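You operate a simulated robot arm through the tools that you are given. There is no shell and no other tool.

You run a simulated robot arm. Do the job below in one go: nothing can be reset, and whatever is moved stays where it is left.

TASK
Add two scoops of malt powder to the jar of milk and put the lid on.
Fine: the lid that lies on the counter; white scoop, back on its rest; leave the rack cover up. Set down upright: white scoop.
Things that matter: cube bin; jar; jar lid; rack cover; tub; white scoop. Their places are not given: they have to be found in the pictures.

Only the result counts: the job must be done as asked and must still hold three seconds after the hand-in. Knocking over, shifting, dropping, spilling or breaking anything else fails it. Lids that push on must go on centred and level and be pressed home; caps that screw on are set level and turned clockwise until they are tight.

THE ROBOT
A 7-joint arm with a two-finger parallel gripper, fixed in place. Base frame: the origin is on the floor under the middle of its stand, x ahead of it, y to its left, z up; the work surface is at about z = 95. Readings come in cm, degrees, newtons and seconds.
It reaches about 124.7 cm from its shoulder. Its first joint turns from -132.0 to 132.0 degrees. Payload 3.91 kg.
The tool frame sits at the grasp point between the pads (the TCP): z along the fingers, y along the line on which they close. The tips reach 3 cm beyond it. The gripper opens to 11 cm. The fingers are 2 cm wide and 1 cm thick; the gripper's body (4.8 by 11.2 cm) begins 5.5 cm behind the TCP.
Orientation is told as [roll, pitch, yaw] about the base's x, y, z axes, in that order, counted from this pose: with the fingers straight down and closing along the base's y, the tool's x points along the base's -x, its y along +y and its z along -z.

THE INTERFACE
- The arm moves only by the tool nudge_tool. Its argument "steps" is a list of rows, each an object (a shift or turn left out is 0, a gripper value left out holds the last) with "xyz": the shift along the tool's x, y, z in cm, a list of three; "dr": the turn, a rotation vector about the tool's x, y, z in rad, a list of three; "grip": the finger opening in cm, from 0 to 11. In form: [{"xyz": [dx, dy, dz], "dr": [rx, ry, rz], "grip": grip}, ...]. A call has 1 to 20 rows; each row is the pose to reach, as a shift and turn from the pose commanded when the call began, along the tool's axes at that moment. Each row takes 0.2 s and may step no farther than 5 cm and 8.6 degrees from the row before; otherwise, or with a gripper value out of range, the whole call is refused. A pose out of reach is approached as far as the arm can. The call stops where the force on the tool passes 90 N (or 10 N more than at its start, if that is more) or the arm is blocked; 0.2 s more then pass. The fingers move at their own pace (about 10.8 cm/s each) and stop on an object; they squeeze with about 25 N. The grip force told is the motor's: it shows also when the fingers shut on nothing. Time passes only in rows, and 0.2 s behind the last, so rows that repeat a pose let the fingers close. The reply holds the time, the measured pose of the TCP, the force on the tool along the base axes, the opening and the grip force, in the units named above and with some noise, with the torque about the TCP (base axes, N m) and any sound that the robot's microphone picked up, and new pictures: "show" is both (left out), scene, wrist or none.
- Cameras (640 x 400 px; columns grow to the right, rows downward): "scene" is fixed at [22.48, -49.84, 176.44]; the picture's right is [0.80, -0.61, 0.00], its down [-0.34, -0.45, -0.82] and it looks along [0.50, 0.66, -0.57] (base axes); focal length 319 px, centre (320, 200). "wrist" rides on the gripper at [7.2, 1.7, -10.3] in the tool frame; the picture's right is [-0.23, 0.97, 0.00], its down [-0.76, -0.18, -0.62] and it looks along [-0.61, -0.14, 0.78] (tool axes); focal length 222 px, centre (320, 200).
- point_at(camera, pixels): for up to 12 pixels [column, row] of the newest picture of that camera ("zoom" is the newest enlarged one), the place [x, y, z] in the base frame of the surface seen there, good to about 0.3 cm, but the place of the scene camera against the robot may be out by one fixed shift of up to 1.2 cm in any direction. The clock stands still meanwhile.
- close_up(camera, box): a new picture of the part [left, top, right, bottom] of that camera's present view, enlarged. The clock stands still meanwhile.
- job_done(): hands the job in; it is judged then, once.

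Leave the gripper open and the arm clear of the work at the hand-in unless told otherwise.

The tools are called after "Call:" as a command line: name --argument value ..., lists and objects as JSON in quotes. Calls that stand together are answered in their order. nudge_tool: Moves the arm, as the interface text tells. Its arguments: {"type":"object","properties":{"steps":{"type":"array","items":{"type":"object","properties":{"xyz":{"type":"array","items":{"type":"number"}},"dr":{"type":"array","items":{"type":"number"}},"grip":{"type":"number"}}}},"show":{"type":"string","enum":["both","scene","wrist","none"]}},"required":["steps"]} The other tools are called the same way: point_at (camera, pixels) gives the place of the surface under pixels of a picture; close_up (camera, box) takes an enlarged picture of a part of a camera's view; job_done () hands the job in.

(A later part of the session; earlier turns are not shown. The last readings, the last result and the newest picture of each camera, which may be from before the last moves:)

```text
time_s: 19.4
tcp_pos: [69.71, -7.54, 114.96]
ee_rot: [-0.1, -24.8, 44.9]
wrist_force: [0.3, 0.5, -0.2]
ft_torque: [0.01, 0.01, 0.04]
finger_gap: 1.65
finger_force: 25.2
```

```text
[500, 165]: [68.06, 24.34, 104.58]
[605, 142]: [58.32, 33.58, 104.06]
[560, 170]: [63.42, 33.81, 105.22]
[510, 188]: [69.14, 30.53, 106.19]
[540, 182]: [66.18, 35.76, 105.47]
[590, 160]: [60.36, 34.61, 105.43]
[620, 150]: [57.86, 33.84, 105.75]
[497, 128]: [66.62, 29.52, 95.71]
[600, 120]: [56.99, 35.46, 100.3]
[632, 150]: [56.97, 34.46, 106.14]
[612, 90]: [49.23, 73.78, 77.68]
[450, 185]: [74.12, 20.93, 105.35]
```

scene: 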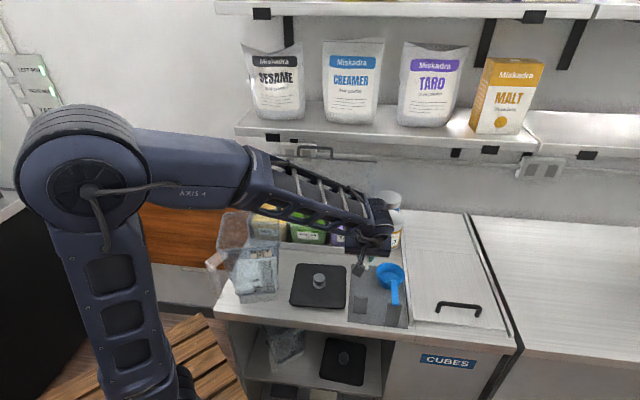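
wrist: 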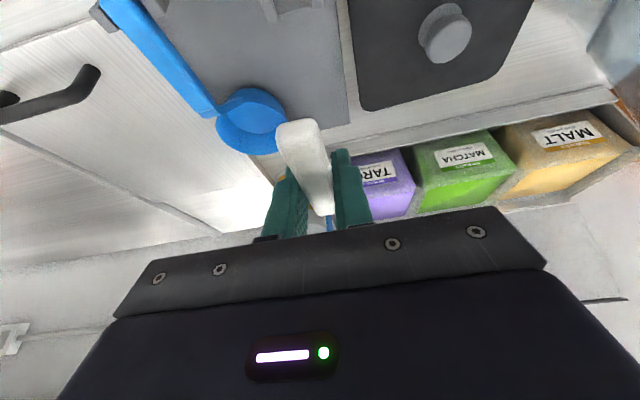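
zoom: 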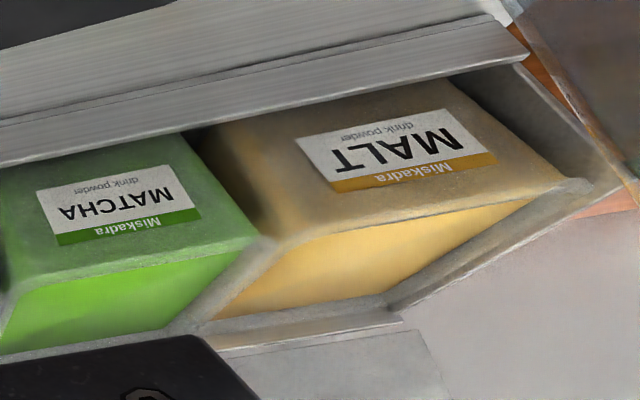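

Next I'll measure the malt tub's rim corners more precisely.

Call:
point_at --camera "zoom" --pixels '[[580, 186], [268, 243], [215, 325], [385, 300], [530, 200], [430, 212], [330, 235], [290, 260], [400, 270], [500, 215], [240, 310], [360, 297]]'

Call:
point_at --camera "scene" --pixels '[[252, 204], [262, 220], [283, 222], [290, 204], [270, 206], [275, 235], [247, 220], [284, 238]]'

```text
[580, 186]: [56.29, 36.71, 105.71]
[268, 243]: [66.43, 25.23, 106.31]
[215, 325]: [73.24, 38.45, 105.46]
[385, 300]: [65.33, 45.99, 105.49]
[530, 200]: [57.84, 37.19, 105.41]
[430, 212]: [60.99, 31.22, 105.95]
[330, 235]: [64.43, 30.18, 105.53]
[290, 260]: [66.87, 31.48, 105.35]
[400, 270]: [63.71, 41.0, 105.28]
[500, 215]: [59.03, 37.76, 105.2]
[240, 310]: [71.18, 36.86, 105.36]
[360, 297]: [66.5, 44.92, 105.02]
```

```text
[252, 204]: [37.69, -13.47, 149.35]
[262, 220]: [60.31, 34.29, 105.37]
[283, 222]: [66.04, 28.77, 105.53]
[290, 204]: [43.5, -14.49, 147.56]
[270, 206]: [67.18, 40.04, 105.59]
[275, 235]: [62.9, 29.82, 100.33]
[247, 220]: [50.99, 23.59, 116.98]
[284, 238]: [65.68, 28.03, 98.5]
```

The malt tub spans about U 14.5–26, V 66–79, with powder at z≈105.3 and rim at z≈106.2. At the present 25° grasp pitch, the camera bracket would hit the jar's back wall during scooping (camera at V≈52, z≈116). So I'll put the scoop back on its rest by reversing the lift exactly, and regrasp with the fingers nearly vertical.

Call:
nudge_tool --steps '[{"xyz": [1.27, 0, 2.72]}, {"xyz": [2.54, 0, 5.44]}, {"xyz": [3.38, 0, 7.25]}, {"xyz": [4.22, 0, 9.07]}, {"xyz": [4.65, 0, 9.97]}, {"xyz": [5.07, 0, 10.88]}, {"xyz": [5.07, 0, 10.88]}]'

Call:
close_up --camera "wrist" --box '[220, 80, 420, 240]'

```text
time_s: 21.0
tcp_pos: [69.55, -7.56, 103.06]
ee_rot: [-0.1, -24.9, 44.9]
wrist_force: [1.1, 2.5, 21.8]
ft_torque: [0.04, -0.06, 0.0]
finger_gap: 1.71
finger_force: 25.4
```

scene: 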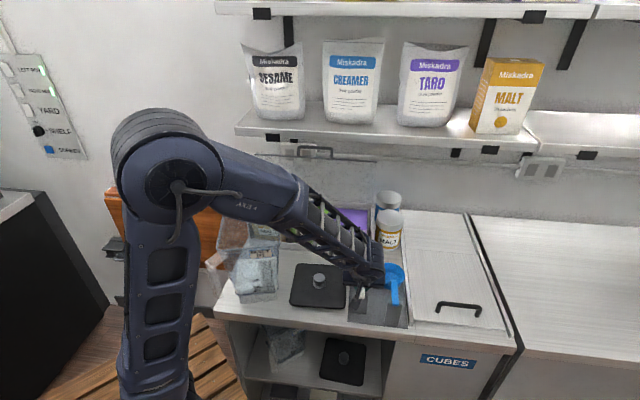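
wrist: 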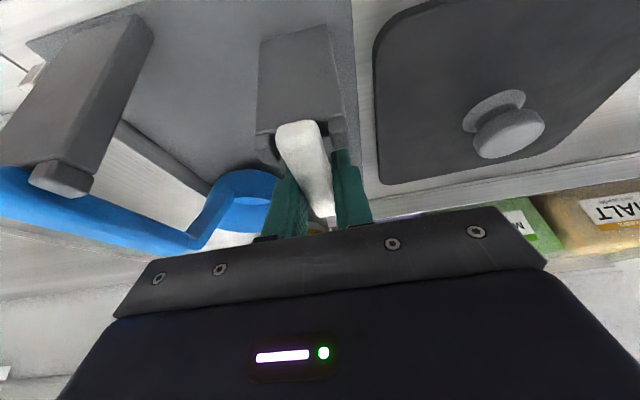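

```text
2.50 times, centred on (320, 160) of wrist
```

zoom: 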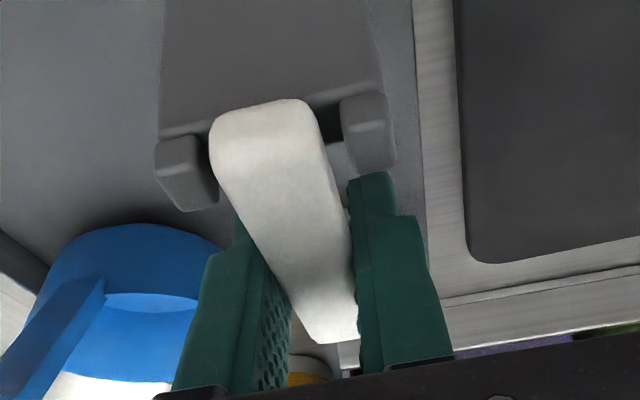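

The scoop is seated on the rest (about 20 N of light downward press). I'll open, pitch the hand to about -5° in place, and regrasp.

Call:
nudge_tool --steps '[{"grip": 2.5}, {"grip": 4}, {"grip": 4}, {"xyz": [0, 0, 0], "dr": [0, 0.087, 0], "grip": 4}, {"dr": [0, 0.175, 0], "grip": 4}, {"dr": [0, 0.262, 0], "grip": 4}, {"dr": [0, 0.349, 0], "grip": 4}, {"dr": [0, 0.349, 0], "grip": 4}]'

Call:
close_up --camera "wrist" --box '[220, 60, 420, 220]'

```text
time_s: 22.8
tcp_pos: [69.52, -7.57, 103.16]
ee_rot: [0.0, -5.0, 44.9]
wrist_force: [-0.3, 0.3, 0.3]
ft_torque: [-0.01, -0.02, 0.01]
finger_gap: 4.0
finger_force: 0.1
```

scene: 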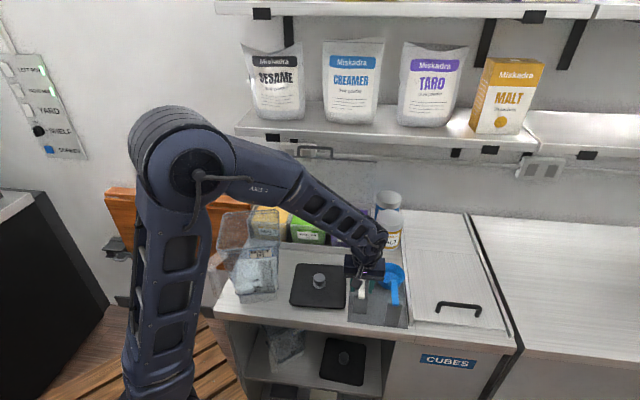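
wrist: 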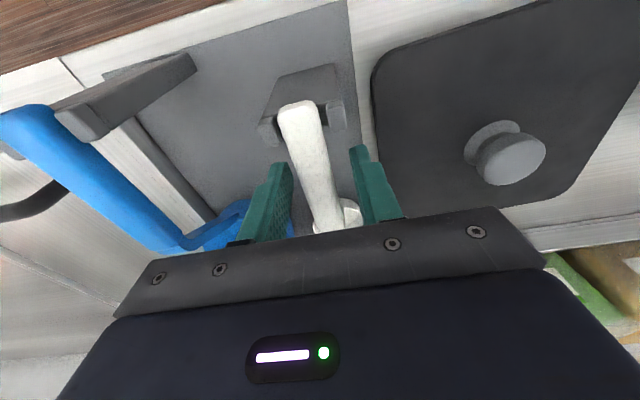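

```text
2.50 times, centred on (320, 140) of wrist
```

zoom: 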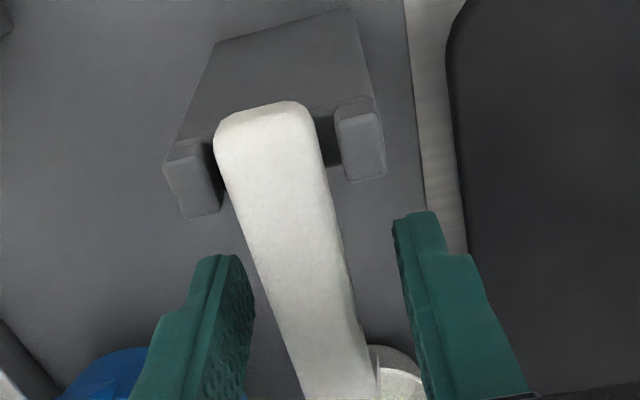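

The scoop stays put on the rest. I'll raise the grip 1.2 cm so less finger hangs below the handle, which gives more clearance over the tub rim, and then close.

Call:
nudge_tool --steps '[{"xyz": [-0.1, 0, -1.2], "grip": 4}, {"xyz": [-0.1, 0, -1.2], "grip": 2.5}, {"xyz": [-0.1, 0, -1.2], "grip": 1.0}, {"xyz": [-0.1, 0, -1.2], "grip": 0}, {"xyz": [-0.1, 0, -1.2], "grip": 0}, {"xyz": [-0.1, 0, -1.2], "grip": 0}]'

Call:
close_up --camera "wrist" --box '[220, 60, 420, 220]'

```text
time_s: 24.2
tcp_pos: [69.68, -7.57, 104.23]
ee_rot: [0.0, -5.0, 45.0]
wrist_force: [0.6, 0.1, -0.2]
ft_torque: [0.01, 0.01, -0.05]
finger_gap: 1.67
finger_force: 25.3
```

scene: 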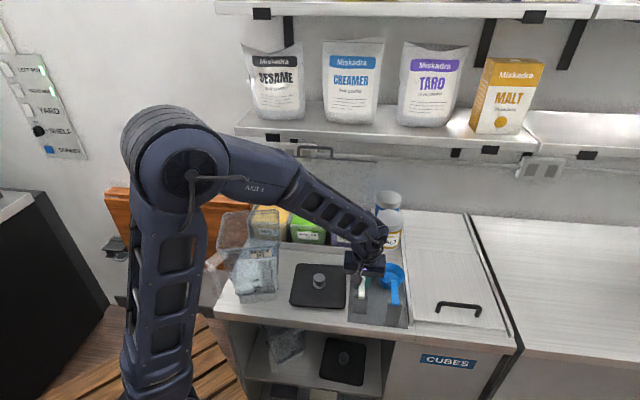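
wrist: 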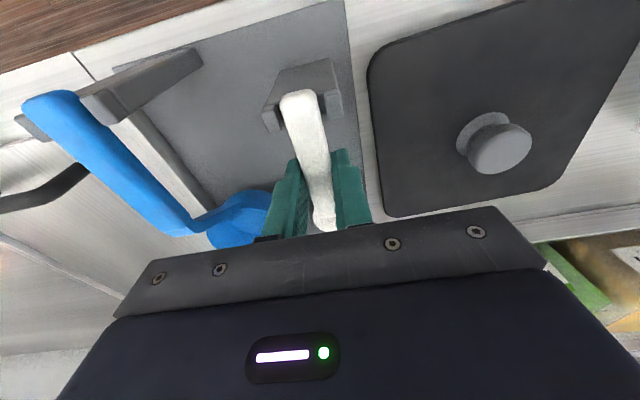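

```text
2.50 times, centred on (320, 140) of wrist
```

zoom: 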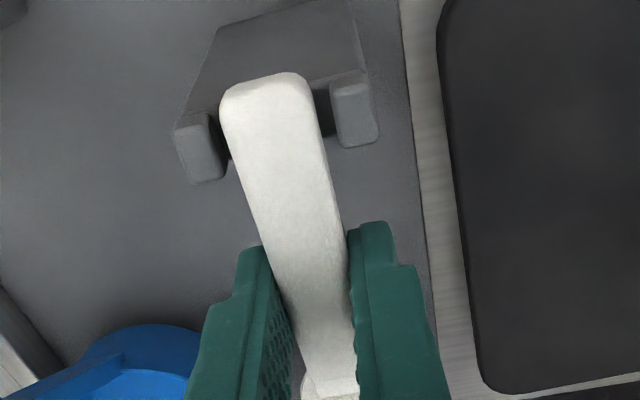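

It's regripped (TCP z=104.2, pitch -5°). I'll lift straight up to z≈134.

Call:
nudge_tool --steps '[{"xyz": [-0.09, 0, -1.0]}, {"xyz": [-0.26, 0, -3.0]}, {"xyz": [-0.52, 0, -6.0]}, {"xyz": [-0.87, 0, -10.0]}, {"xyz": [-1.22, 0, -14.0]}, {"xyz": [-1.57, 0, -18.0]}, {"xyz": [-1.91, 0, -22.0]}, {"xyz": [-2.26, 0, -26.0]}, {"xyz": [-2.6, 0, -30.0]}]'

Call:
close_up --camera "scene" --box '[310, 150, 470, 330]'

```text
time_s: 26.2
tcp_pos: [69.69, -7.59, 134.32]
ee_rot: [0.0, -4.9, 44.9]
wrist_force: [0.1, 0.4, -0.9]
ft_torque: [0.01, 0.04, 0.02]
finger_gap: 1.69
finger_force: 25.0
```

scene: 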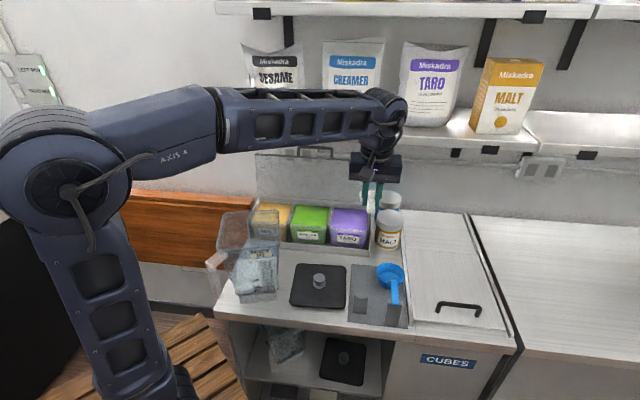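
wrist: 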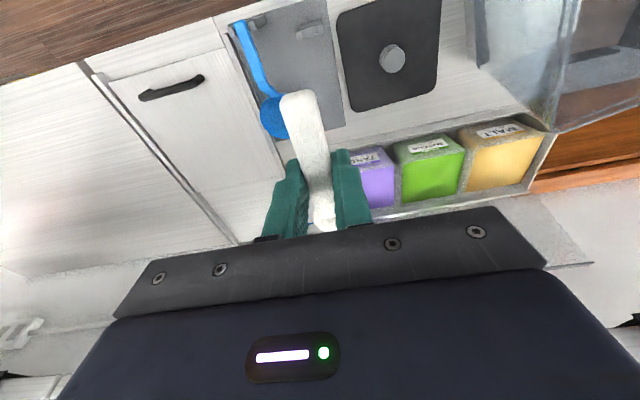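

```text
2.22 times, centred on (390, 240) of scene
```

zoom: 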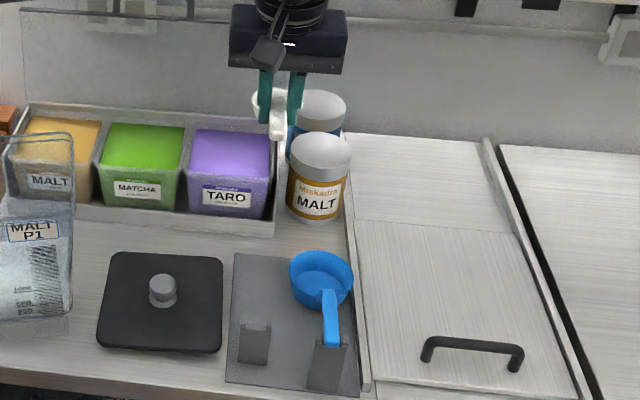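

The empty scoop is held fine. Before filling, I'll rehearse the pour with it. I'll yaw by +90° about the vertical (f toward -U) and move toward the jar at this height, so the wrist camera also looks at the jar.

Call:
nudge_tool --steps '[{"xyz": [-0.2, 1.5, 0], "dr": [-0.0125, 0, -0.1423]}, {"xyz": [-0.4, 3, 0], "dr": [-0.0249, 0, -0.2846]}, {"xyz": [-0.6, 4.5, 0], "dr": [-0.0374, 0, -0.4269]}, {"xyz": [-0.8, 6, 0], "dr": [-0.0498, 0, -0.5692]}, {"xyz": [-1.0, 7.5, 0], "dr": [-0.0623, 0, -0.7115]}, {"xyz": [-1.2, 9, 0], "dr": [-0.0747, 0, -0.8538]}, {"xyz": [-1.4, 10.5, 0], "dr": [-0.0872, 0, -0.9961]}, {"xyz": [-1.6, 12, 0], "dr": [-0.0997, 0, -1.1384]}, {"xyz": [-1.8, 13.5, 0.1], "dr": [-0.1121, 0, -1.2807]}, {"xyz": [-2.0, 15, 0.1], "dr": [-0.1246, 0, -1.423]}, {"xyz": [-2.1, 16.6, 0.18], "dr": [-0.137, 0, -1.565]}, {"xyz": [-2.1, 16.6, 0.18], "dr": [-0.137, 0, -1.565]}]'

```text
time_s: 28.8
tcp_pos: [59.45, 5.79, 134.37]
ee_rot: [0.0, -5.0, 135.1]
wrist_force: [-0.5, 0.4, 0.0]
ft_torque: [-0.02, 0.02, 0.03]
finger_gap: 1.69
finger_force: 24.8
```

scene: 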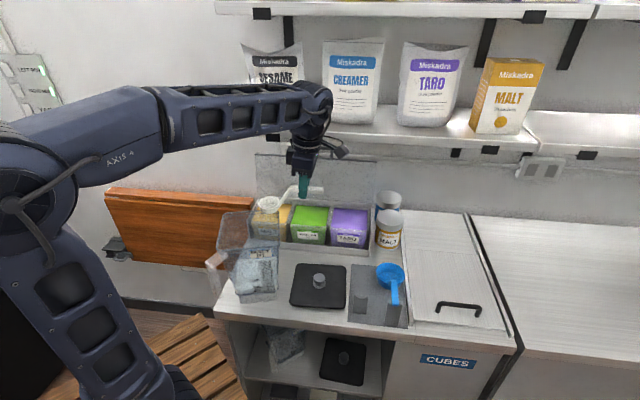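
wrist: 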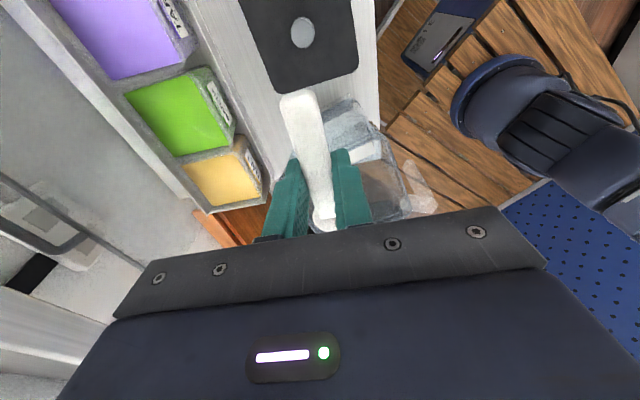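

It reached exactly, and the scene camera now shows the scoop from the side. I'll zoom in on the scoop's shape and the jar.

Call:
close_up --camera "scene" --box '[200, 160, 340, 310]'

Call:
point_at --camera "scene" --pixels '[[268, 204], [268, 197], [258, 203], [280, 203], [287, 192], [294, 190], [300, 187], [320, 190], [311, 189]]'

Call:
close_up --camera "wrist" --box '[230, 60, 470, 240]'

```text
2.67 times, centred on (270, 235) of scene
```

zoom: 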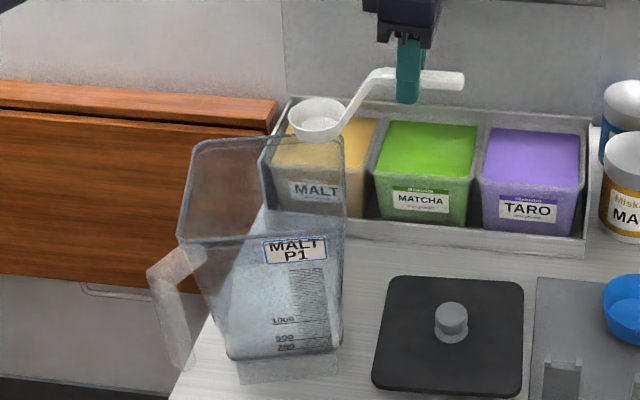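

```text
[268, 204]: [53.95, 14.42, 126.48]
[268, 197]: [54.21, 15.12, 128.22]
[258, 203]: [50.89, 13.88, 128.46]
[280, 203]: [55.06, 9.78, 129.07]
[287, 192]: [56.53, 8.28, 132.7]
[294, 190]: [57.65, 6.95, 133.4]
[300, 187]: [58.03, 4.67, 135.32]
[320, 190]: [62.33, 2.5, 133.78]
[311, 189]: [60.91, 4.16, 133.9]
```

```text
2.22 times, centred on (350, 150) of wrist
```

zoom: 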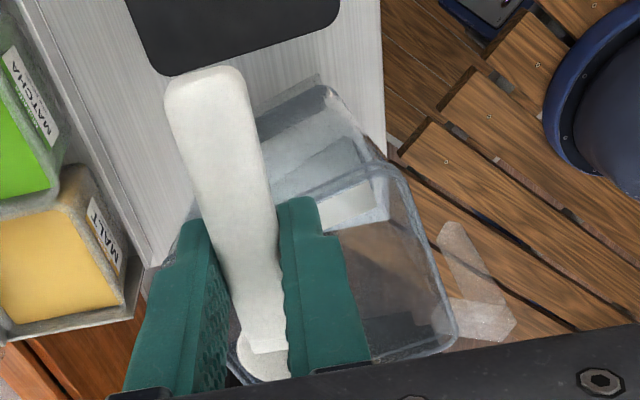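

I can see the scoop shape: flat handle, 45° neck, then bowl. Next I'll measure the jar rim corners from both cameras.

Call:
point_at --camera "scene" --pixels '[[218, 249], [276, 247], [276, 212], [225, 214], [247, 248], [250, 212], [219, 235], [277, 230], [222, 247], [272, 247], [230, 213], [272, 212]]'

Call:
point_at --camera "zoom" --pixels '[[370, 163], [400, 180], [430, 250], [450, 310], [455, 335], [430, 352], [380, 358], [330, 185], [300, 195], [320, 90], [350, 180], [440, 345]]'

```text
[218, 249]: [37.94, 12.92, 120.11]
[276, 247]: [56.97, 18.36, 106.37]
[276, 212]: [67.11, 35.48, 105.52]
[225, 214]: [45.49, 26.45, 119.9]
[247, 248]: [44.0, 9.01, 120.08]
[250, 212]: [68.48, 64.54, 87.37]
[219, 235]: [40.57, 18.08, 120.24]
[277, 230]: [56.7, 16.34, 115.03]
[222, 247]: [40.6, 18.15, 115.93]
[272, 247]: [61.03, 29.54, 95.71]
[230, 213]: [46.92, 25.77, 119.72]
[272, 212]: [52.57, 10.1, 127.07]
```

```text
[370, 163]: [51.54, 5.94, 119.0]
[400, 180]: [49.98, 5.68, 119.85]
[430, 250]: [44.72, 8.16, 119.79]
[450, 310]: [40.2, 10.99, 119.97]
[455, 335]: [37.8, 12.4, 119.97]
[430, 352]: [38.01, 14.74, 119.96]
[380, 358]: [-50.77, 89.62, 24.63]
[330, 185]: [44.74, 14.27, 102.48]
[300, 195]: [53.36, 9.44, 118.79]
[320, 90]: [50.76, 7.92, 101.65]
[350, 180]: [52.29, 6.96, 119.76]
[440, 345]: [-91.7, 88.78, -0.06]
```

The jar centre is about (48.2, 15.8), i.e. U≈22.9, V≈45.25. Its yaw is about -28.5°, rim z≈120 and milk surface z≈102.5. Next, the empty pour rehearsal: TCP to U=32.4, V=40, z=132 and roll about the handle axis, first to 60°.

Call:
nudge_tool --steps '[{"xyz": [-1.8, 2, 1]}, {"xyz": [-3.5, 4, 2]}, {"xyz": [-5.27, 6.1, 2.87]}, {"xyz": [-5.27, 6.1, 2.87], "dr": [0.149, 0, -0.013]}, {"xyz": [-5.27, 6.1, 2.87], "dr": [0.298, 0, -0.026]}, {"xyz": [-5.27, 6.1, 2.87], "dr": [0.447, 0, -0.039]}, {"xyz": [-5.27, 6.1, 2.87], "dr": [0.596, 0, -0.052]}, {"xyz": [-5.27, 6.1, 2.87], "dr": [0.745, 0, -0.065]}, {"xyz": [-5.27, 6.1, 2.87], "dr": [0.894, 0, -0.078]}, {"xyz": [-5.27, 6.1, 2.87], "dr": [1.043, 0, -0.091]}, {"xyz": [-5.27, 6.1, 2.87], "dr": [1.043, 0, -0.091]}]'

Call:
close_up --camera "scene" --box '[170, 130, 350, 310]'

```text
time_s: 31.2
tcp_pos: [50.98, 5.3, 131.97]
ee_rot: [-60.1, -2.4, 139.3]
wrist_force: [0.5, -0.8, 0.2]
ft_torque: [0.0, 0.01, 0.01]
finger_gap: 1.66
finger_force: 25.5
```

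scene: 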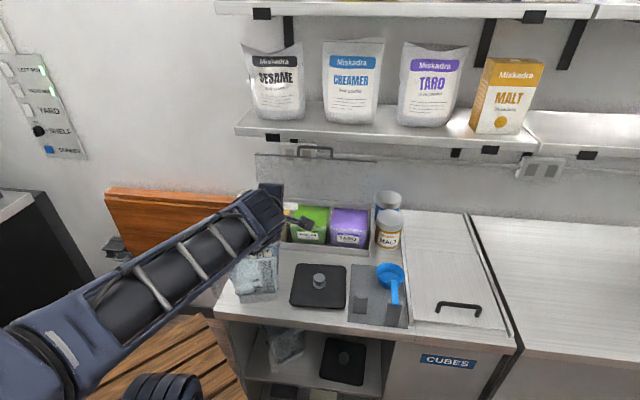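
wrist: 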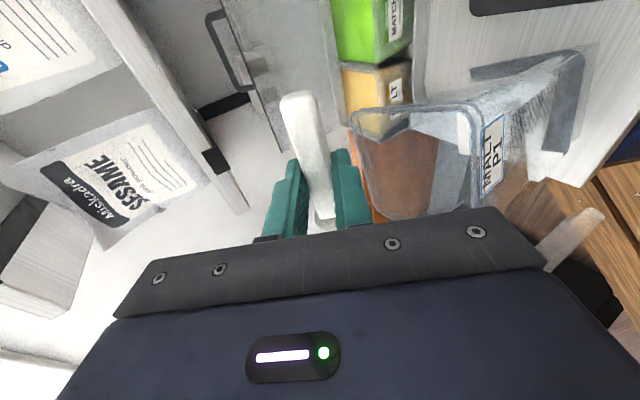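

```text
2.22 times, centred on (260, 220) of scene
```

zoom: 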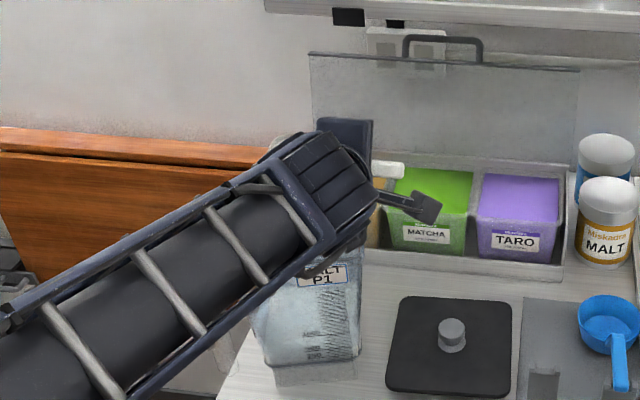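

60° was reached cleanly. I'll continue the roll to 110° with the empty scoop.

Call:
nudge_tool --steps '[{"dr": [0.145, 0, -0.0127]}, {"dr": [0.29, 0, -0.0253]}, {"dr": [0.435, 0, -0.038]}, {"dr": [0.58, 0, -0.0506]}, {"dr": [0.725, 0, -0.0633]}, {"dr": [0.87, 0, -0.076]}, {"dr": [0.87, 0, -0.076]}]'

Call:
close_up --camera "scene" --box '[170, 130, 350, 310]'

```text
time_s: 32.8
tcp_pos: [56.18, 4.63, 136.26]
ee_rot: [-109.9, 1.7, 139.8]
wrist_force: [0.3, -0.4, 0.1]
ft_torque: [-0.04, 0.0, 0.02]
finger_gap: 1.68
finger_force: 24.4
out of reach, approached as far as the arm can: row 3, 4, 5, 6, 7
```

scene: 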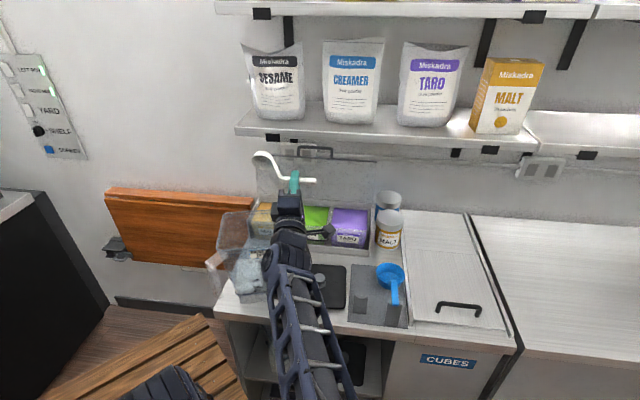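
wrist: 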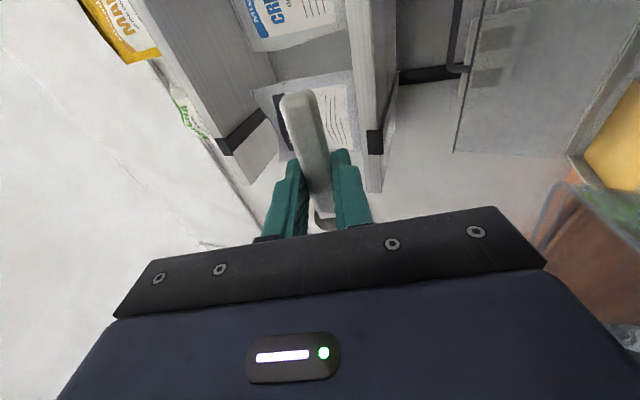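

```text
2.22 times, centred on (260, 220) of scene
```

zoom: 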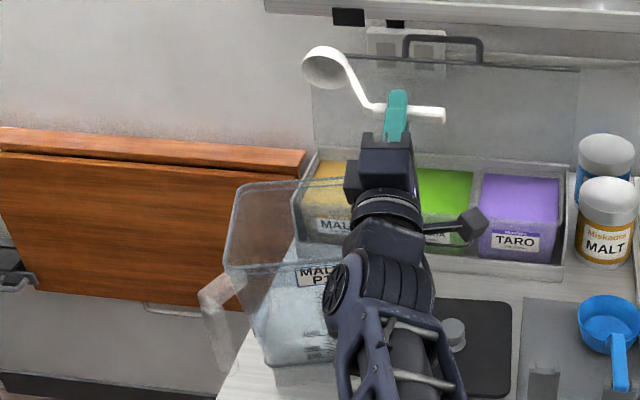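

The roll works to -110°, but the position fell about 6 cm short, so this direction is near a joint limit. I'll rehearse instead with the scoop yawed 40° further (fingers pointing about +y, farther from the base), placing the bowl over the jar centre.

Call:
nudge_tool --steps '[{"xyz": [0.4, 0.5, 1.35], "dr": [0.0042, -0.131, 0.0476]}, {"xyz": [0.8, 1.0, 2.7], "dr": [0.0084, -0.262, 0.0952]}, {"xyz": [1.2, 1.5, 4.05], "dr": [0.0126, -0.394, 0.143]}, {"xyz": [1.6, 2.0, 5.4], "dr": [0.0168, -0.525, 0.19]}, {"xyz": [2.0, 2.51, 6.76], "dr": [0.021, -0.656, 0.238]}, {"xyz": [2.0, 2.51, 6.76], "dr": [0.021, -0.656, 0.238]}]'

Call:
close_up --camera "scene" --box '[170, 130, 350, 310]'

```text
time_s: 34.2
tcp_pos: [62.31, 9.03, 136.0]
ee_rot: [-109.9, 1.6, 179.6]
wrist_force: [-0.2, -0.4, 0.1]
ft_torque: [0.0, 0.0, 0.01]
finger_gap: 1.68
finger_force: 25.1
out of reach, approached as far as the arm can: row 4
```

scene: 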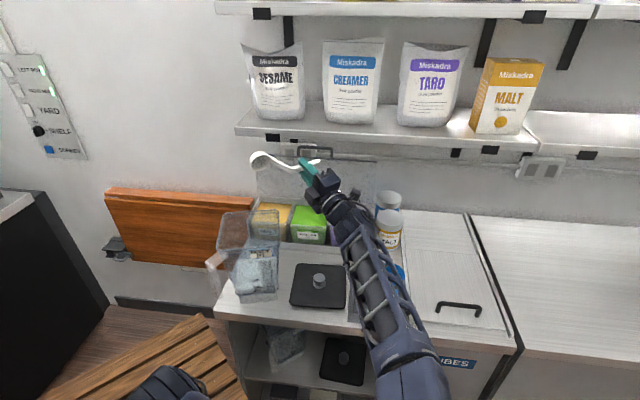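
wrist: 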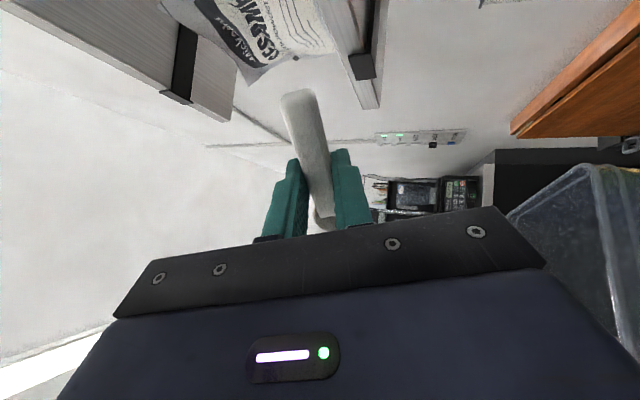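

```text
2.22 times, centred on (260, 220) of scene
```

zoom: 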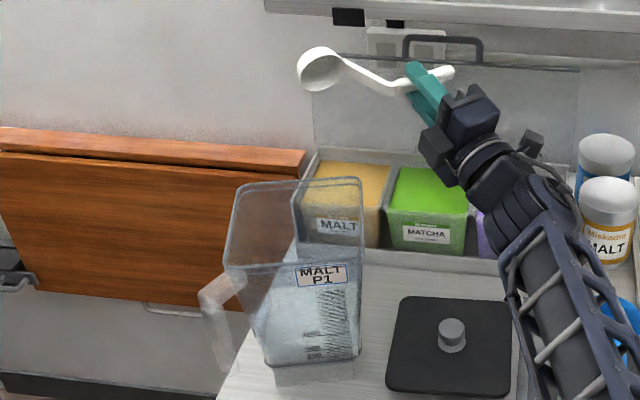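

It reached with f≈175° and fingers toward +y at (62.3, 9.0, 136). I'll move to the real pour spot (57.2, 9.5, 132) to check it's reachable at this roll.

Call:
nudge_tool --steps '[{"xyz": [-1.75, 1.26, -0.29]}, {"xyz": [-3.5, 2.52, -0.58]}, {"xyz": [-5.22, 3.78, -0.87]}, {"xyz": [-5.22, 3.78, -0.87]}]'

Call:
close_up --camera "scene" --box '[170, 130, 350, 310]'

```text
time_s: 35.2
tcp_pos: [57.27, 9.56, 132.29]
ee_rot: [-109.8, 1.6, 179.6]
wrist_force: [0.7, 0.6, 0.4]
ft_torque: [0.0, 0.02, 0.0]
finger_gap: 1.69
finger_force: 25.2
```

scene: 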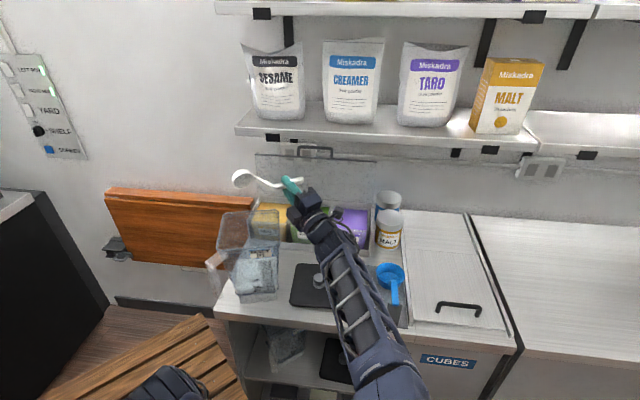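
wrist: 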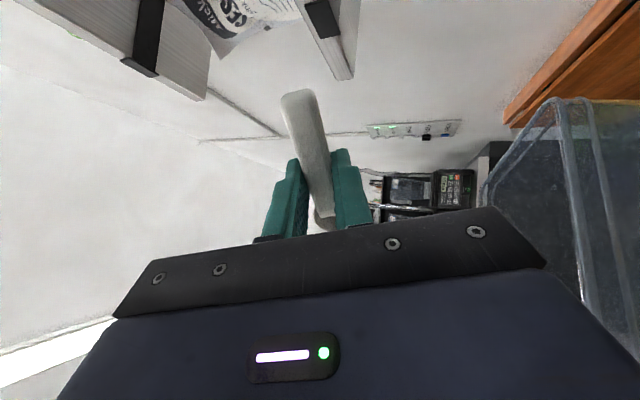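

```text
2.22 times, centred on (260, 220) of scene
```

zoom: 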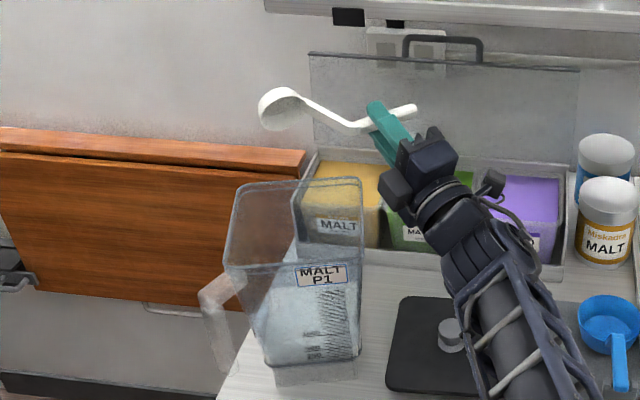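

It reached exactly. I'll verify the bowl's position over the jar, then unroll to level at this spot to confirm the whole pour motion is reachable.

Call:
point_at --camera "scene" --pixels '[[244, 180], [238, 182], [250, 176], [247, 186], [258, 179]]'

Call:
nudge_tool --steps '[{"dr": [-0.147, 0, 0.013]}, {"dr": [-0.294, 0, 0.026]}, {"dr": [-0.441, 0, 0.039]}, {"dr": [-0.588, 0, 0.051]}, {"dr": [-0.735, 0, 0.064]}, {"dr": [-0.882, 0, 0.077]}, {"dr": [-1.029, 0, 0.09]}, {"dr": [-1.176, 0, 0.103]}, {"dr": [-1.323, 0, 0.116]}, {"dr": [-1.47, 0, 0.128]}, {"dr": [-1.617, 0, 0.141]}, {"dr": [-1.764, 0, 0.154]}, {"dr": [-1.913, 0, 0.167]}, {"dr": [-1.913, 0, 0.167]}]'

Call:
close_up --camera "scene" --box '[170, 130, 350, 310]'

```text
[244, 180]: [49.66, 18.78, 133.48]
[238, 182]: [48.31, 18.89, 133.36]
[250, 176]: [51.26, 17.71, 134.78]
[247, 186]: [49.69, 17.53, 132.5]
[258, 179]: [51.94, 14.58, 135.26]
```

```text
time_s: 38.4
tcp_pos: [36.31, 32.69, 132.34]
ee_rot: [0.1, -5.0, -146.2]
wrist_force: [-0.6, 1.4, -0.1]
ft_torque: [-0.05, -0.09, -0.01]
finger_gap: 1.66
finger_force: 25.1
stopped in row 14: the arm was blocked; the commanded pose is now the measured one
```

scene: 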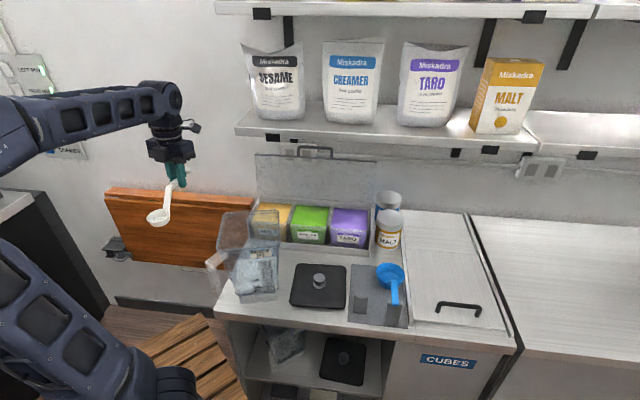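
wrist: 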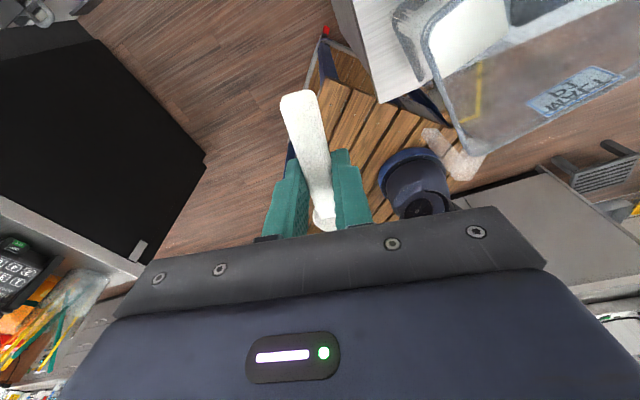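

```text
2.22 times, centred on (260, 220) of scene
```

zoom: 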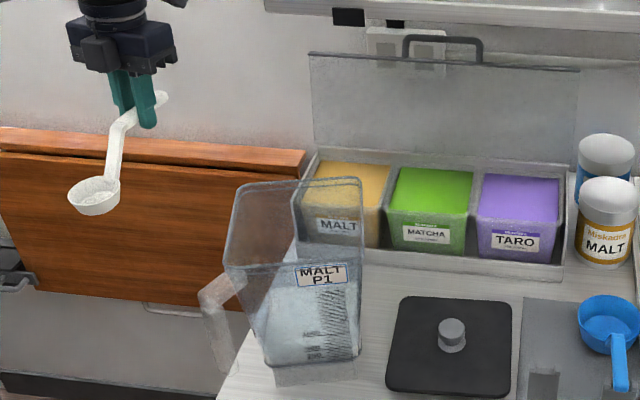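

Unrolling at that yaw made the arm swing left (TCP now at (36.3, 32.7)). That orientation runs into a limit, so I won't use it. Nothing was touched; jar, rack and lid look unchanged. I'll bring the arm back gradually with the scoop level: raise slightly, move right and turn the yaw back. Half the move first.

Call:
nudge_tool --steps '[{"xyz": [-0.3, 0, -3]}, {"xyz": [-0.52, 0, -6]}, {"xyz": [0.3, 3.5, -6.3], "dr": [0.012, 0, 0.138]}, {"xyz": [0.7, 7, -6.3], "dr": [0.024, 0, 0.276]}, {"xyz": [1.1, 10.5, -6.3], "dr": [0.036, 0, 0.414]}, {"xyz": [1.5, 14, -6.3], "dr": [0.048, 0, 0.552]}, {"xyz": [1.8, 17.5, -6.3], "dr": [0.06, 0, 0.69]}]'

```text
time_s: 40.0
tcp_pos: [48.46, 19.21, 138.48]
ee_rot: [0.1, -5.0, 173.9]
wrist_force: [0.3, 0.1, 0.4]
ft_torque: [-0.02, -0.06, -0.02]
finger_gap: 1.67
finger_force: 25.1
```

scene: 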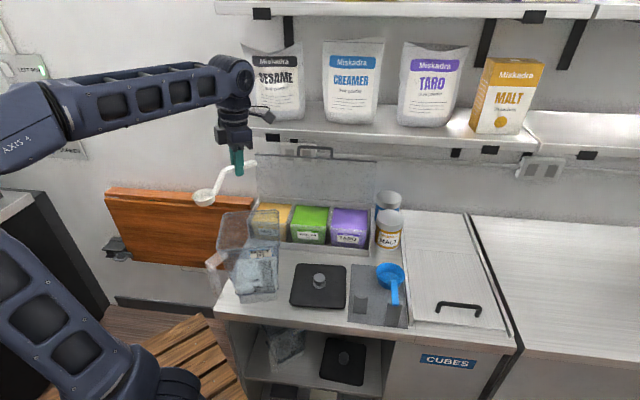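
wrist: 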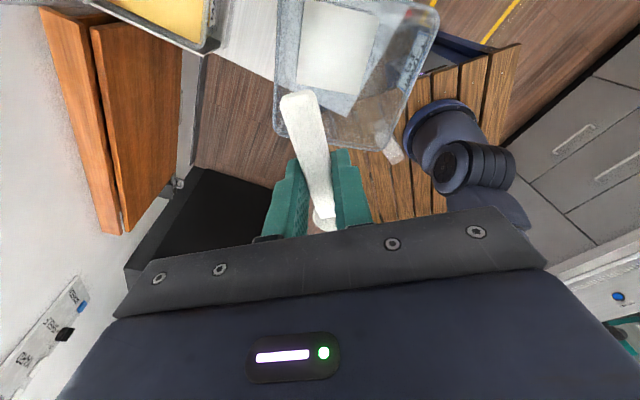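

In this elbow-high posture, level at yaw ~175 is fine. I'll move to the pour start, TCP (58, 8, 136) with f≈165° and scoop level, and test the roll from here.

Call:
nudge_tool --steps '[{"xyz": [2.7, 2.5, 0.4], "dr": [0.0034, 0, 0.039]}, {"xyz": [5.4, 5.06, 0.8], "dr": [0.0068, 0, 0.078]}, {"xyz": [8.1, 7.6, 1.2], "dr": [0.0103, 0, 0.117]}, {"xyz": [10.8, 10.13, 1.57], "dr": [0.0137, 0, 0.156]}, {"xyz": [10.8, 10.13, 1.57], "dr": [0.0137, 0, 0.156]}]' --show "none"

Call:
nudge_tool --steps '[{"dr": [0.146, 0, -0.0128]}, {"dr": [0.292, 0, -0.0255]}, {"dr": [0.438, 0, -0.0383]}, {"dr": [0.584, 0, -0.051]}, {"dr": [0.584, 0, -0.051]}]'

```text
time_s: 41.2
tcp_pos: [57.84, 7.97, 135.87]
ee_rot: [0.1, -4.9, 165.0]
wrist_force: [0.7, 0.0, -0.3]
ft_torque: [0.0, -0.04, -0.02]
finger_gap: 1.66
finger_force: 24.9
```

```text
time_s: 42.4
tcp_pos: [57.75, 8.17, 136.04]
ee_rot: [-33.7, -3.9, 167.8]
wrist_force: [-0.3, -1.5, -1.1]
ft_torque: [0.01, -0.03, 0.02]
finger_gap: 1.68
finger_force: 24.8
```

scene: 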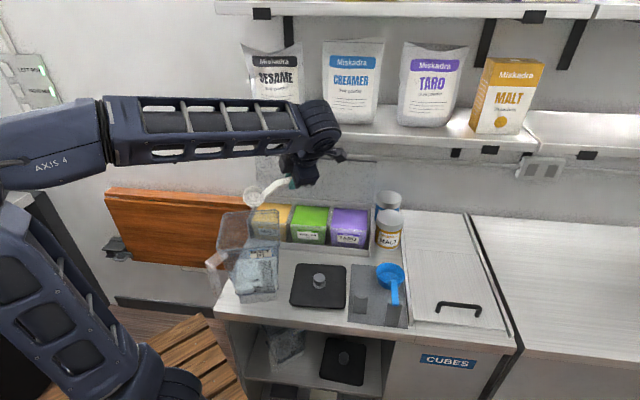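
wrist: 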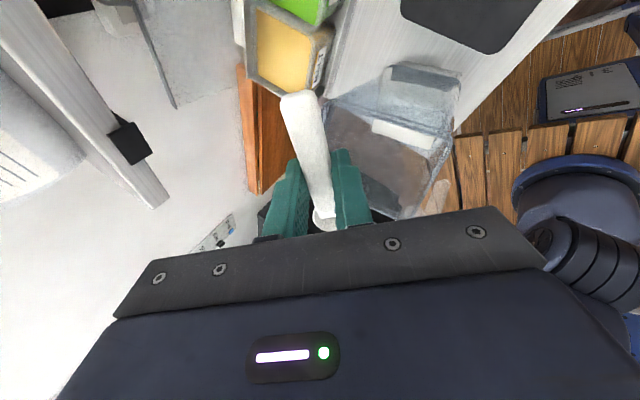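

It holds position through 34°. I'll continue the roll in stages.

Call:
nudge_tool --steps '[{"dr": [0.146, 0, -0.0128]}, {"dr": [0.292, 0, -0.0255]}, {"dr": [0.438, 0, -0.0383]}, {"dr": [0.584, 0, -0.051]}, {"dr": [0.584, 0, -0.051]}]'

```text
time_s: 43.6
tcp_pos: [57.78, 8.15, 136.03]
ee_rot: [-67.3, -1.7, 169.6]
wrist_force: [-0.2, 0.0, -0.2]
ft_torque: [-0.03, 0.04, 0.0]
finger_gap: 1.68
finger_force: 25.4
```

scene: 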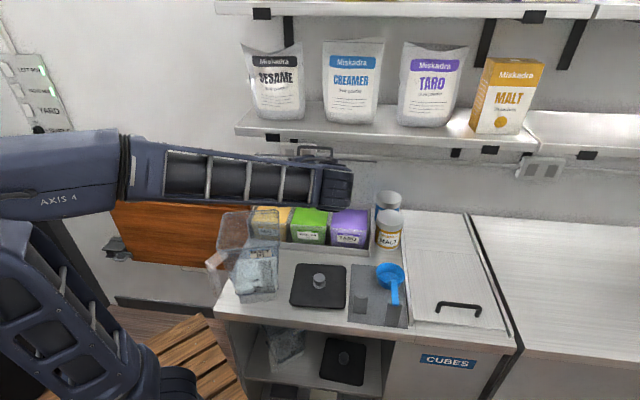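
wrist: 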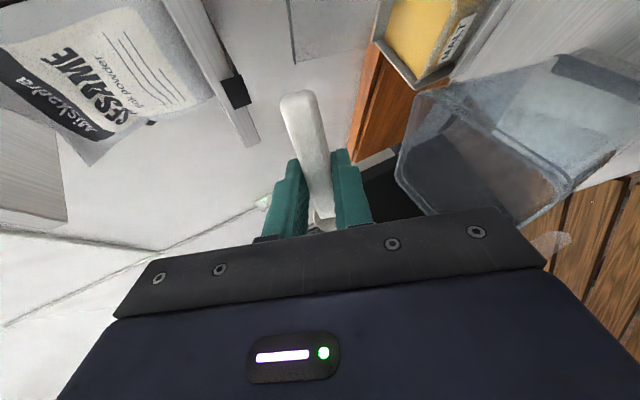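

67° holds too. I'll continue to about 100°.

Call:
nudge_tool --steps '[{"dr": [0.142, 0, -0.0125]}, {"dr": [0.284, 0, -0.025]}, {"dr": [0.426, 0, -0.0373]}, {"dr": [0.568, 0, -0.05]}, {"dr": [0.568, 0, -0.05]}]'

Call:
close_up --camera "scene" --box '[170, 130, 350, 310]'

```text
time_s: 44.8
tcp_pos: [57.79, 8.07, 136.12]
ee_rot: [-99.7, 0.9, 169.9]
wrist_force: [-0.8, -0.1, -0.2]
ft_torque: [-0.01, -0.01, -0.01]
finger_gap: 1.68
finger_force: 24.8
```

scene: 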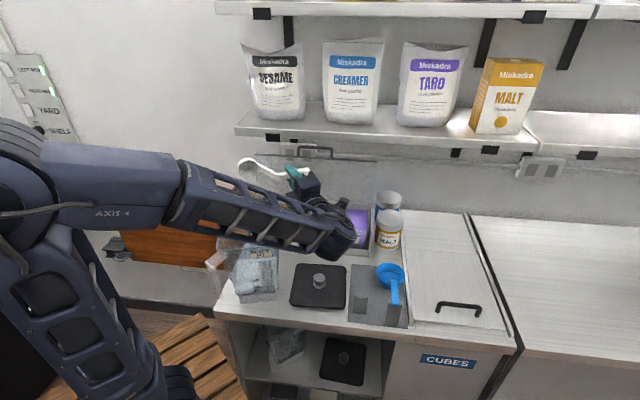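
wrist: 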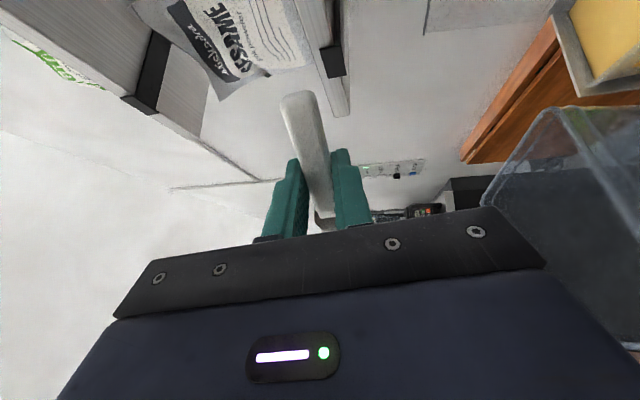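

```text
2.22 times, centred on (260, 220) of scene
```

zoom: 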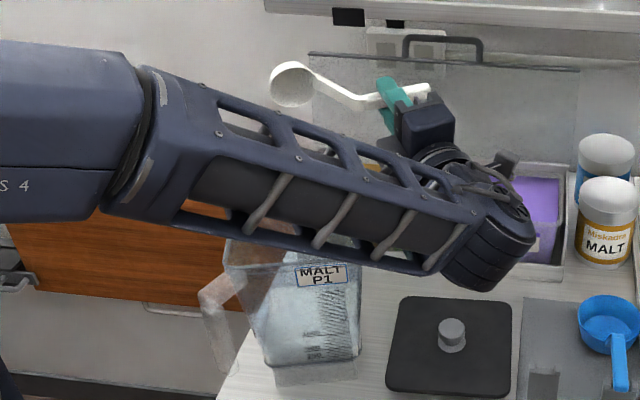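

100° reached exactly with the elbow high. I'll test up to about 118° for a complete dump.

Call:
nudge_tool --steps '[{"dr": [0.104, 0, -0.009]}, {"dr": [0.208, 0, -0.018]}, {"dr": [0.312, 0, -0.027]}, {"dr": [0.312, 0, -0.027]}]' --show "scene"

Call:
close_up --camera "scene" --box '[200, 130, 380, 280]'

Call:
point_at --camera "scene" --pixels '[[252, 158], [247, 162], [254, 166], [242, 164], [250, 161], [258, 160]]'

```text
time_s: 45.8
tcp_pos: [57.86, 8.18, 136.09]
ee_rot: [-117.7, 2.5, 169.4]
wrist_force: [-0.1, -0.1, -0.4]
ft_torque: [0.02, 0.02, 0.0]
finger_gap: 1.65
finger_force: 25.0
```

scene: 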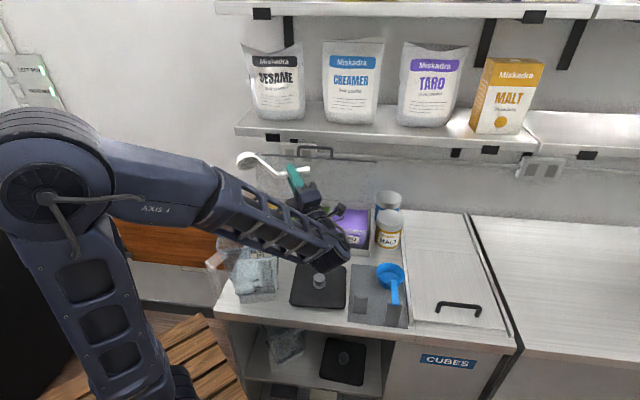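

```text
2.67 times, centred on (290, 205) of scene
```

zoom: 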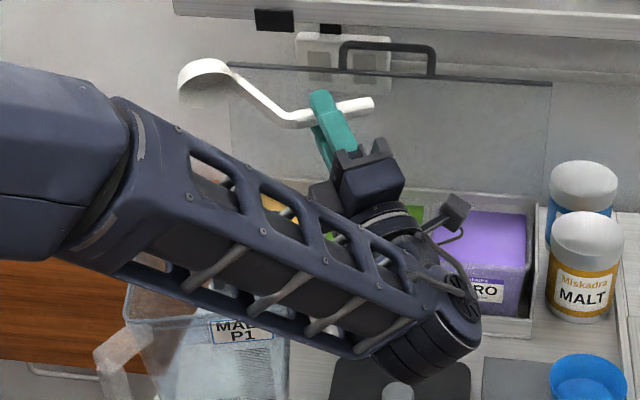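

```text
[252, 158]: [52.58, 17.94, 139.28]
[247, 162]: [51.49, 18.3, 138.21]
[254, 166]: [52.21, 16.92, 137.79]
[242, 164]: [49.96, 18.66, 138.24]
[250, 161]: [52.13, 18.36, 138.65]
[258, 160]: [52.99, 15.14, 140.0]
```

The bowl is over the jar's interior at about (50.5, 17), and the roll reaches 118°. I'll reverse the roll stepwise and check that the way back is clean too.

Call:
nudge_tool --steps '[{"dr": [-0.146, 0, 0.0128]}, {"dr": [-0.292, 0, 0.0255]}, {"dr": [-0.438, 0, 0.0383]}, {"dr": [-0.584, 0, 0.051]}, {"dr": [-0.73, 0, 0.0638]}, {"dr": [-0.876, 0, 0.0766]}, {"dr": [-1.022, 0, 0.0893]}]' --show "none"

Call:
nudge_tool --steps '[{"dr": [-0.146, 0, 0.0128]}, {"dr": [-0.292, 0, 0.0255]}, {"dr": [-0.438, 0, 0.0383]}, {"dr": [-0.584, 0, 0.051]}]' --show "none"

Call:
nudge_tool --steps '[{"dr": [-0.146, 0, 0.0128]}, {"dr": [-0.292, 0, 0.0255]}, {"dr": [-0.438, 0, 0.0383]}, {"dr": [-0.438, 0, 0.0383]}]'

```text
time_s: 47.4
tcp_pos: [57.72, 8.11, 136.13]
ee_rot: [-59.0, -2.5, 169.4]
wrist_force: [0.1, 0.2, -0.7]
ft_torque: [0.01, 0.0, 0.03]
finger_gap: 1.68
finger_force: 25.0
```

```text
time_s: 48.4
tcp_pos: [57.78, 8.06, 136.11]
ee_rot: [-25.4, -4.3, 167.1]
wrist_force: [0.1, -0.6, -0.9]
ft_torque: [0.01, -0.03, -0.02]
finger_gap: 1.7
finger_force: 24.6
```

```text
time_s: 49.6
tcp_pos: [53.63, 16.77, 136.11]
ee_rot: [0.1, -4.8, 176.7]
wrist_force: [0.0, 1.7, 0.0]
ft_torque: [-0.09, -0.04, 0.02]
finger_gap: 1.64
finger_force: 25.2
stopped in row 4: the arm was blocked; the commanded pose is now the measured one
```

scene: 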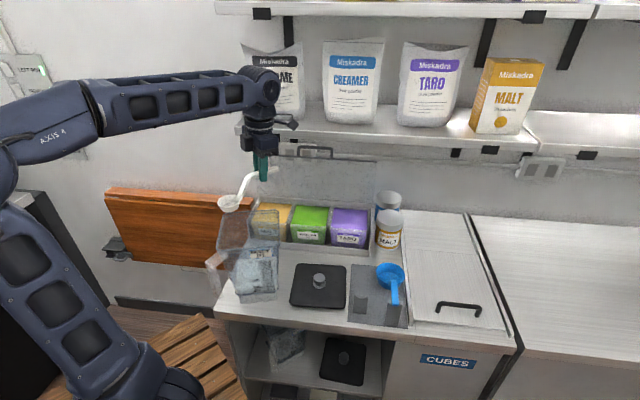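
wrist: 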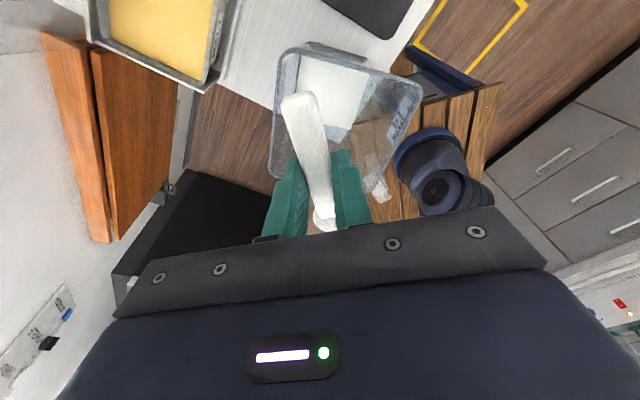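

Unrolling the last 25° again let the arm drift left (to (53.6, 16.8), yaw 177), with nothing touched. So for the real pours I'll roll forward as tested. After emptying, I'll keep some roll while turning back and only level at yaw 45. Next I'll turn the level scoop back to yaw 45 near the malt tub, high above everything.

Call:
nudge_tool --steps '[{"xyz": [-0.1, -0.6, 0], "dr": [0.0125, 0, 0.143]}, {"xyz": [-0.2, -1.2, 0], "dr": [0.025, 0, 0.286]}, {"xyz": [-0.3, -1.8, 0], "dr": [0.0375, 0, 0.429]}, {"xyz": [-0.4, -2.4, 0], "dr": [0.05, 0, 0.572]}, {"xyz": [-0.5, -3.0, 0], "dr": [0.0625, 0, 0.715]}, {"xyz": [-0.6, -3.6, 0], "dr": [0.075, 0, 0.858]}, {"xyz": [-0.6, -4.2, 0], "dr": [0.0875, 0, 1.001]}, {"xyz": [-0.7, -4.8, 0], "dr": [0.1, 0, 1.144]}]'

```text
time_s: 51.4
tcp_pos: [53.54, 21.35, 136.13]
ee_rot: [0.0, -5.1, 110.5]
wrist_force: [0.3, -0.8, 0.4]
ft_torque: [0.03, 0.02, -0.01]
finger_gap: 1.69
finger_force: 25.0
```

scene: 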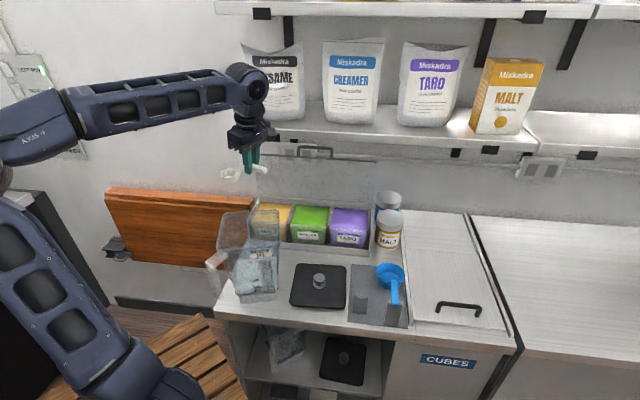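
wrist: 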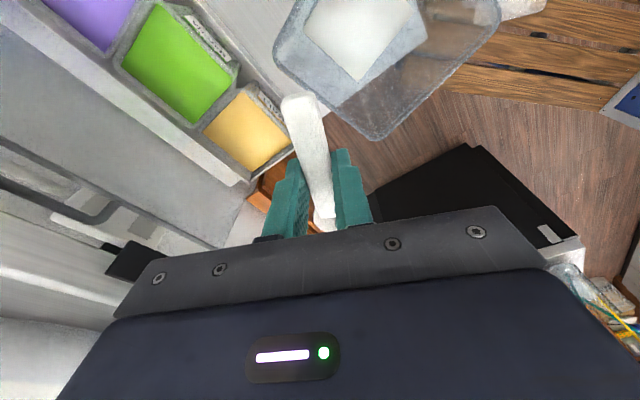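

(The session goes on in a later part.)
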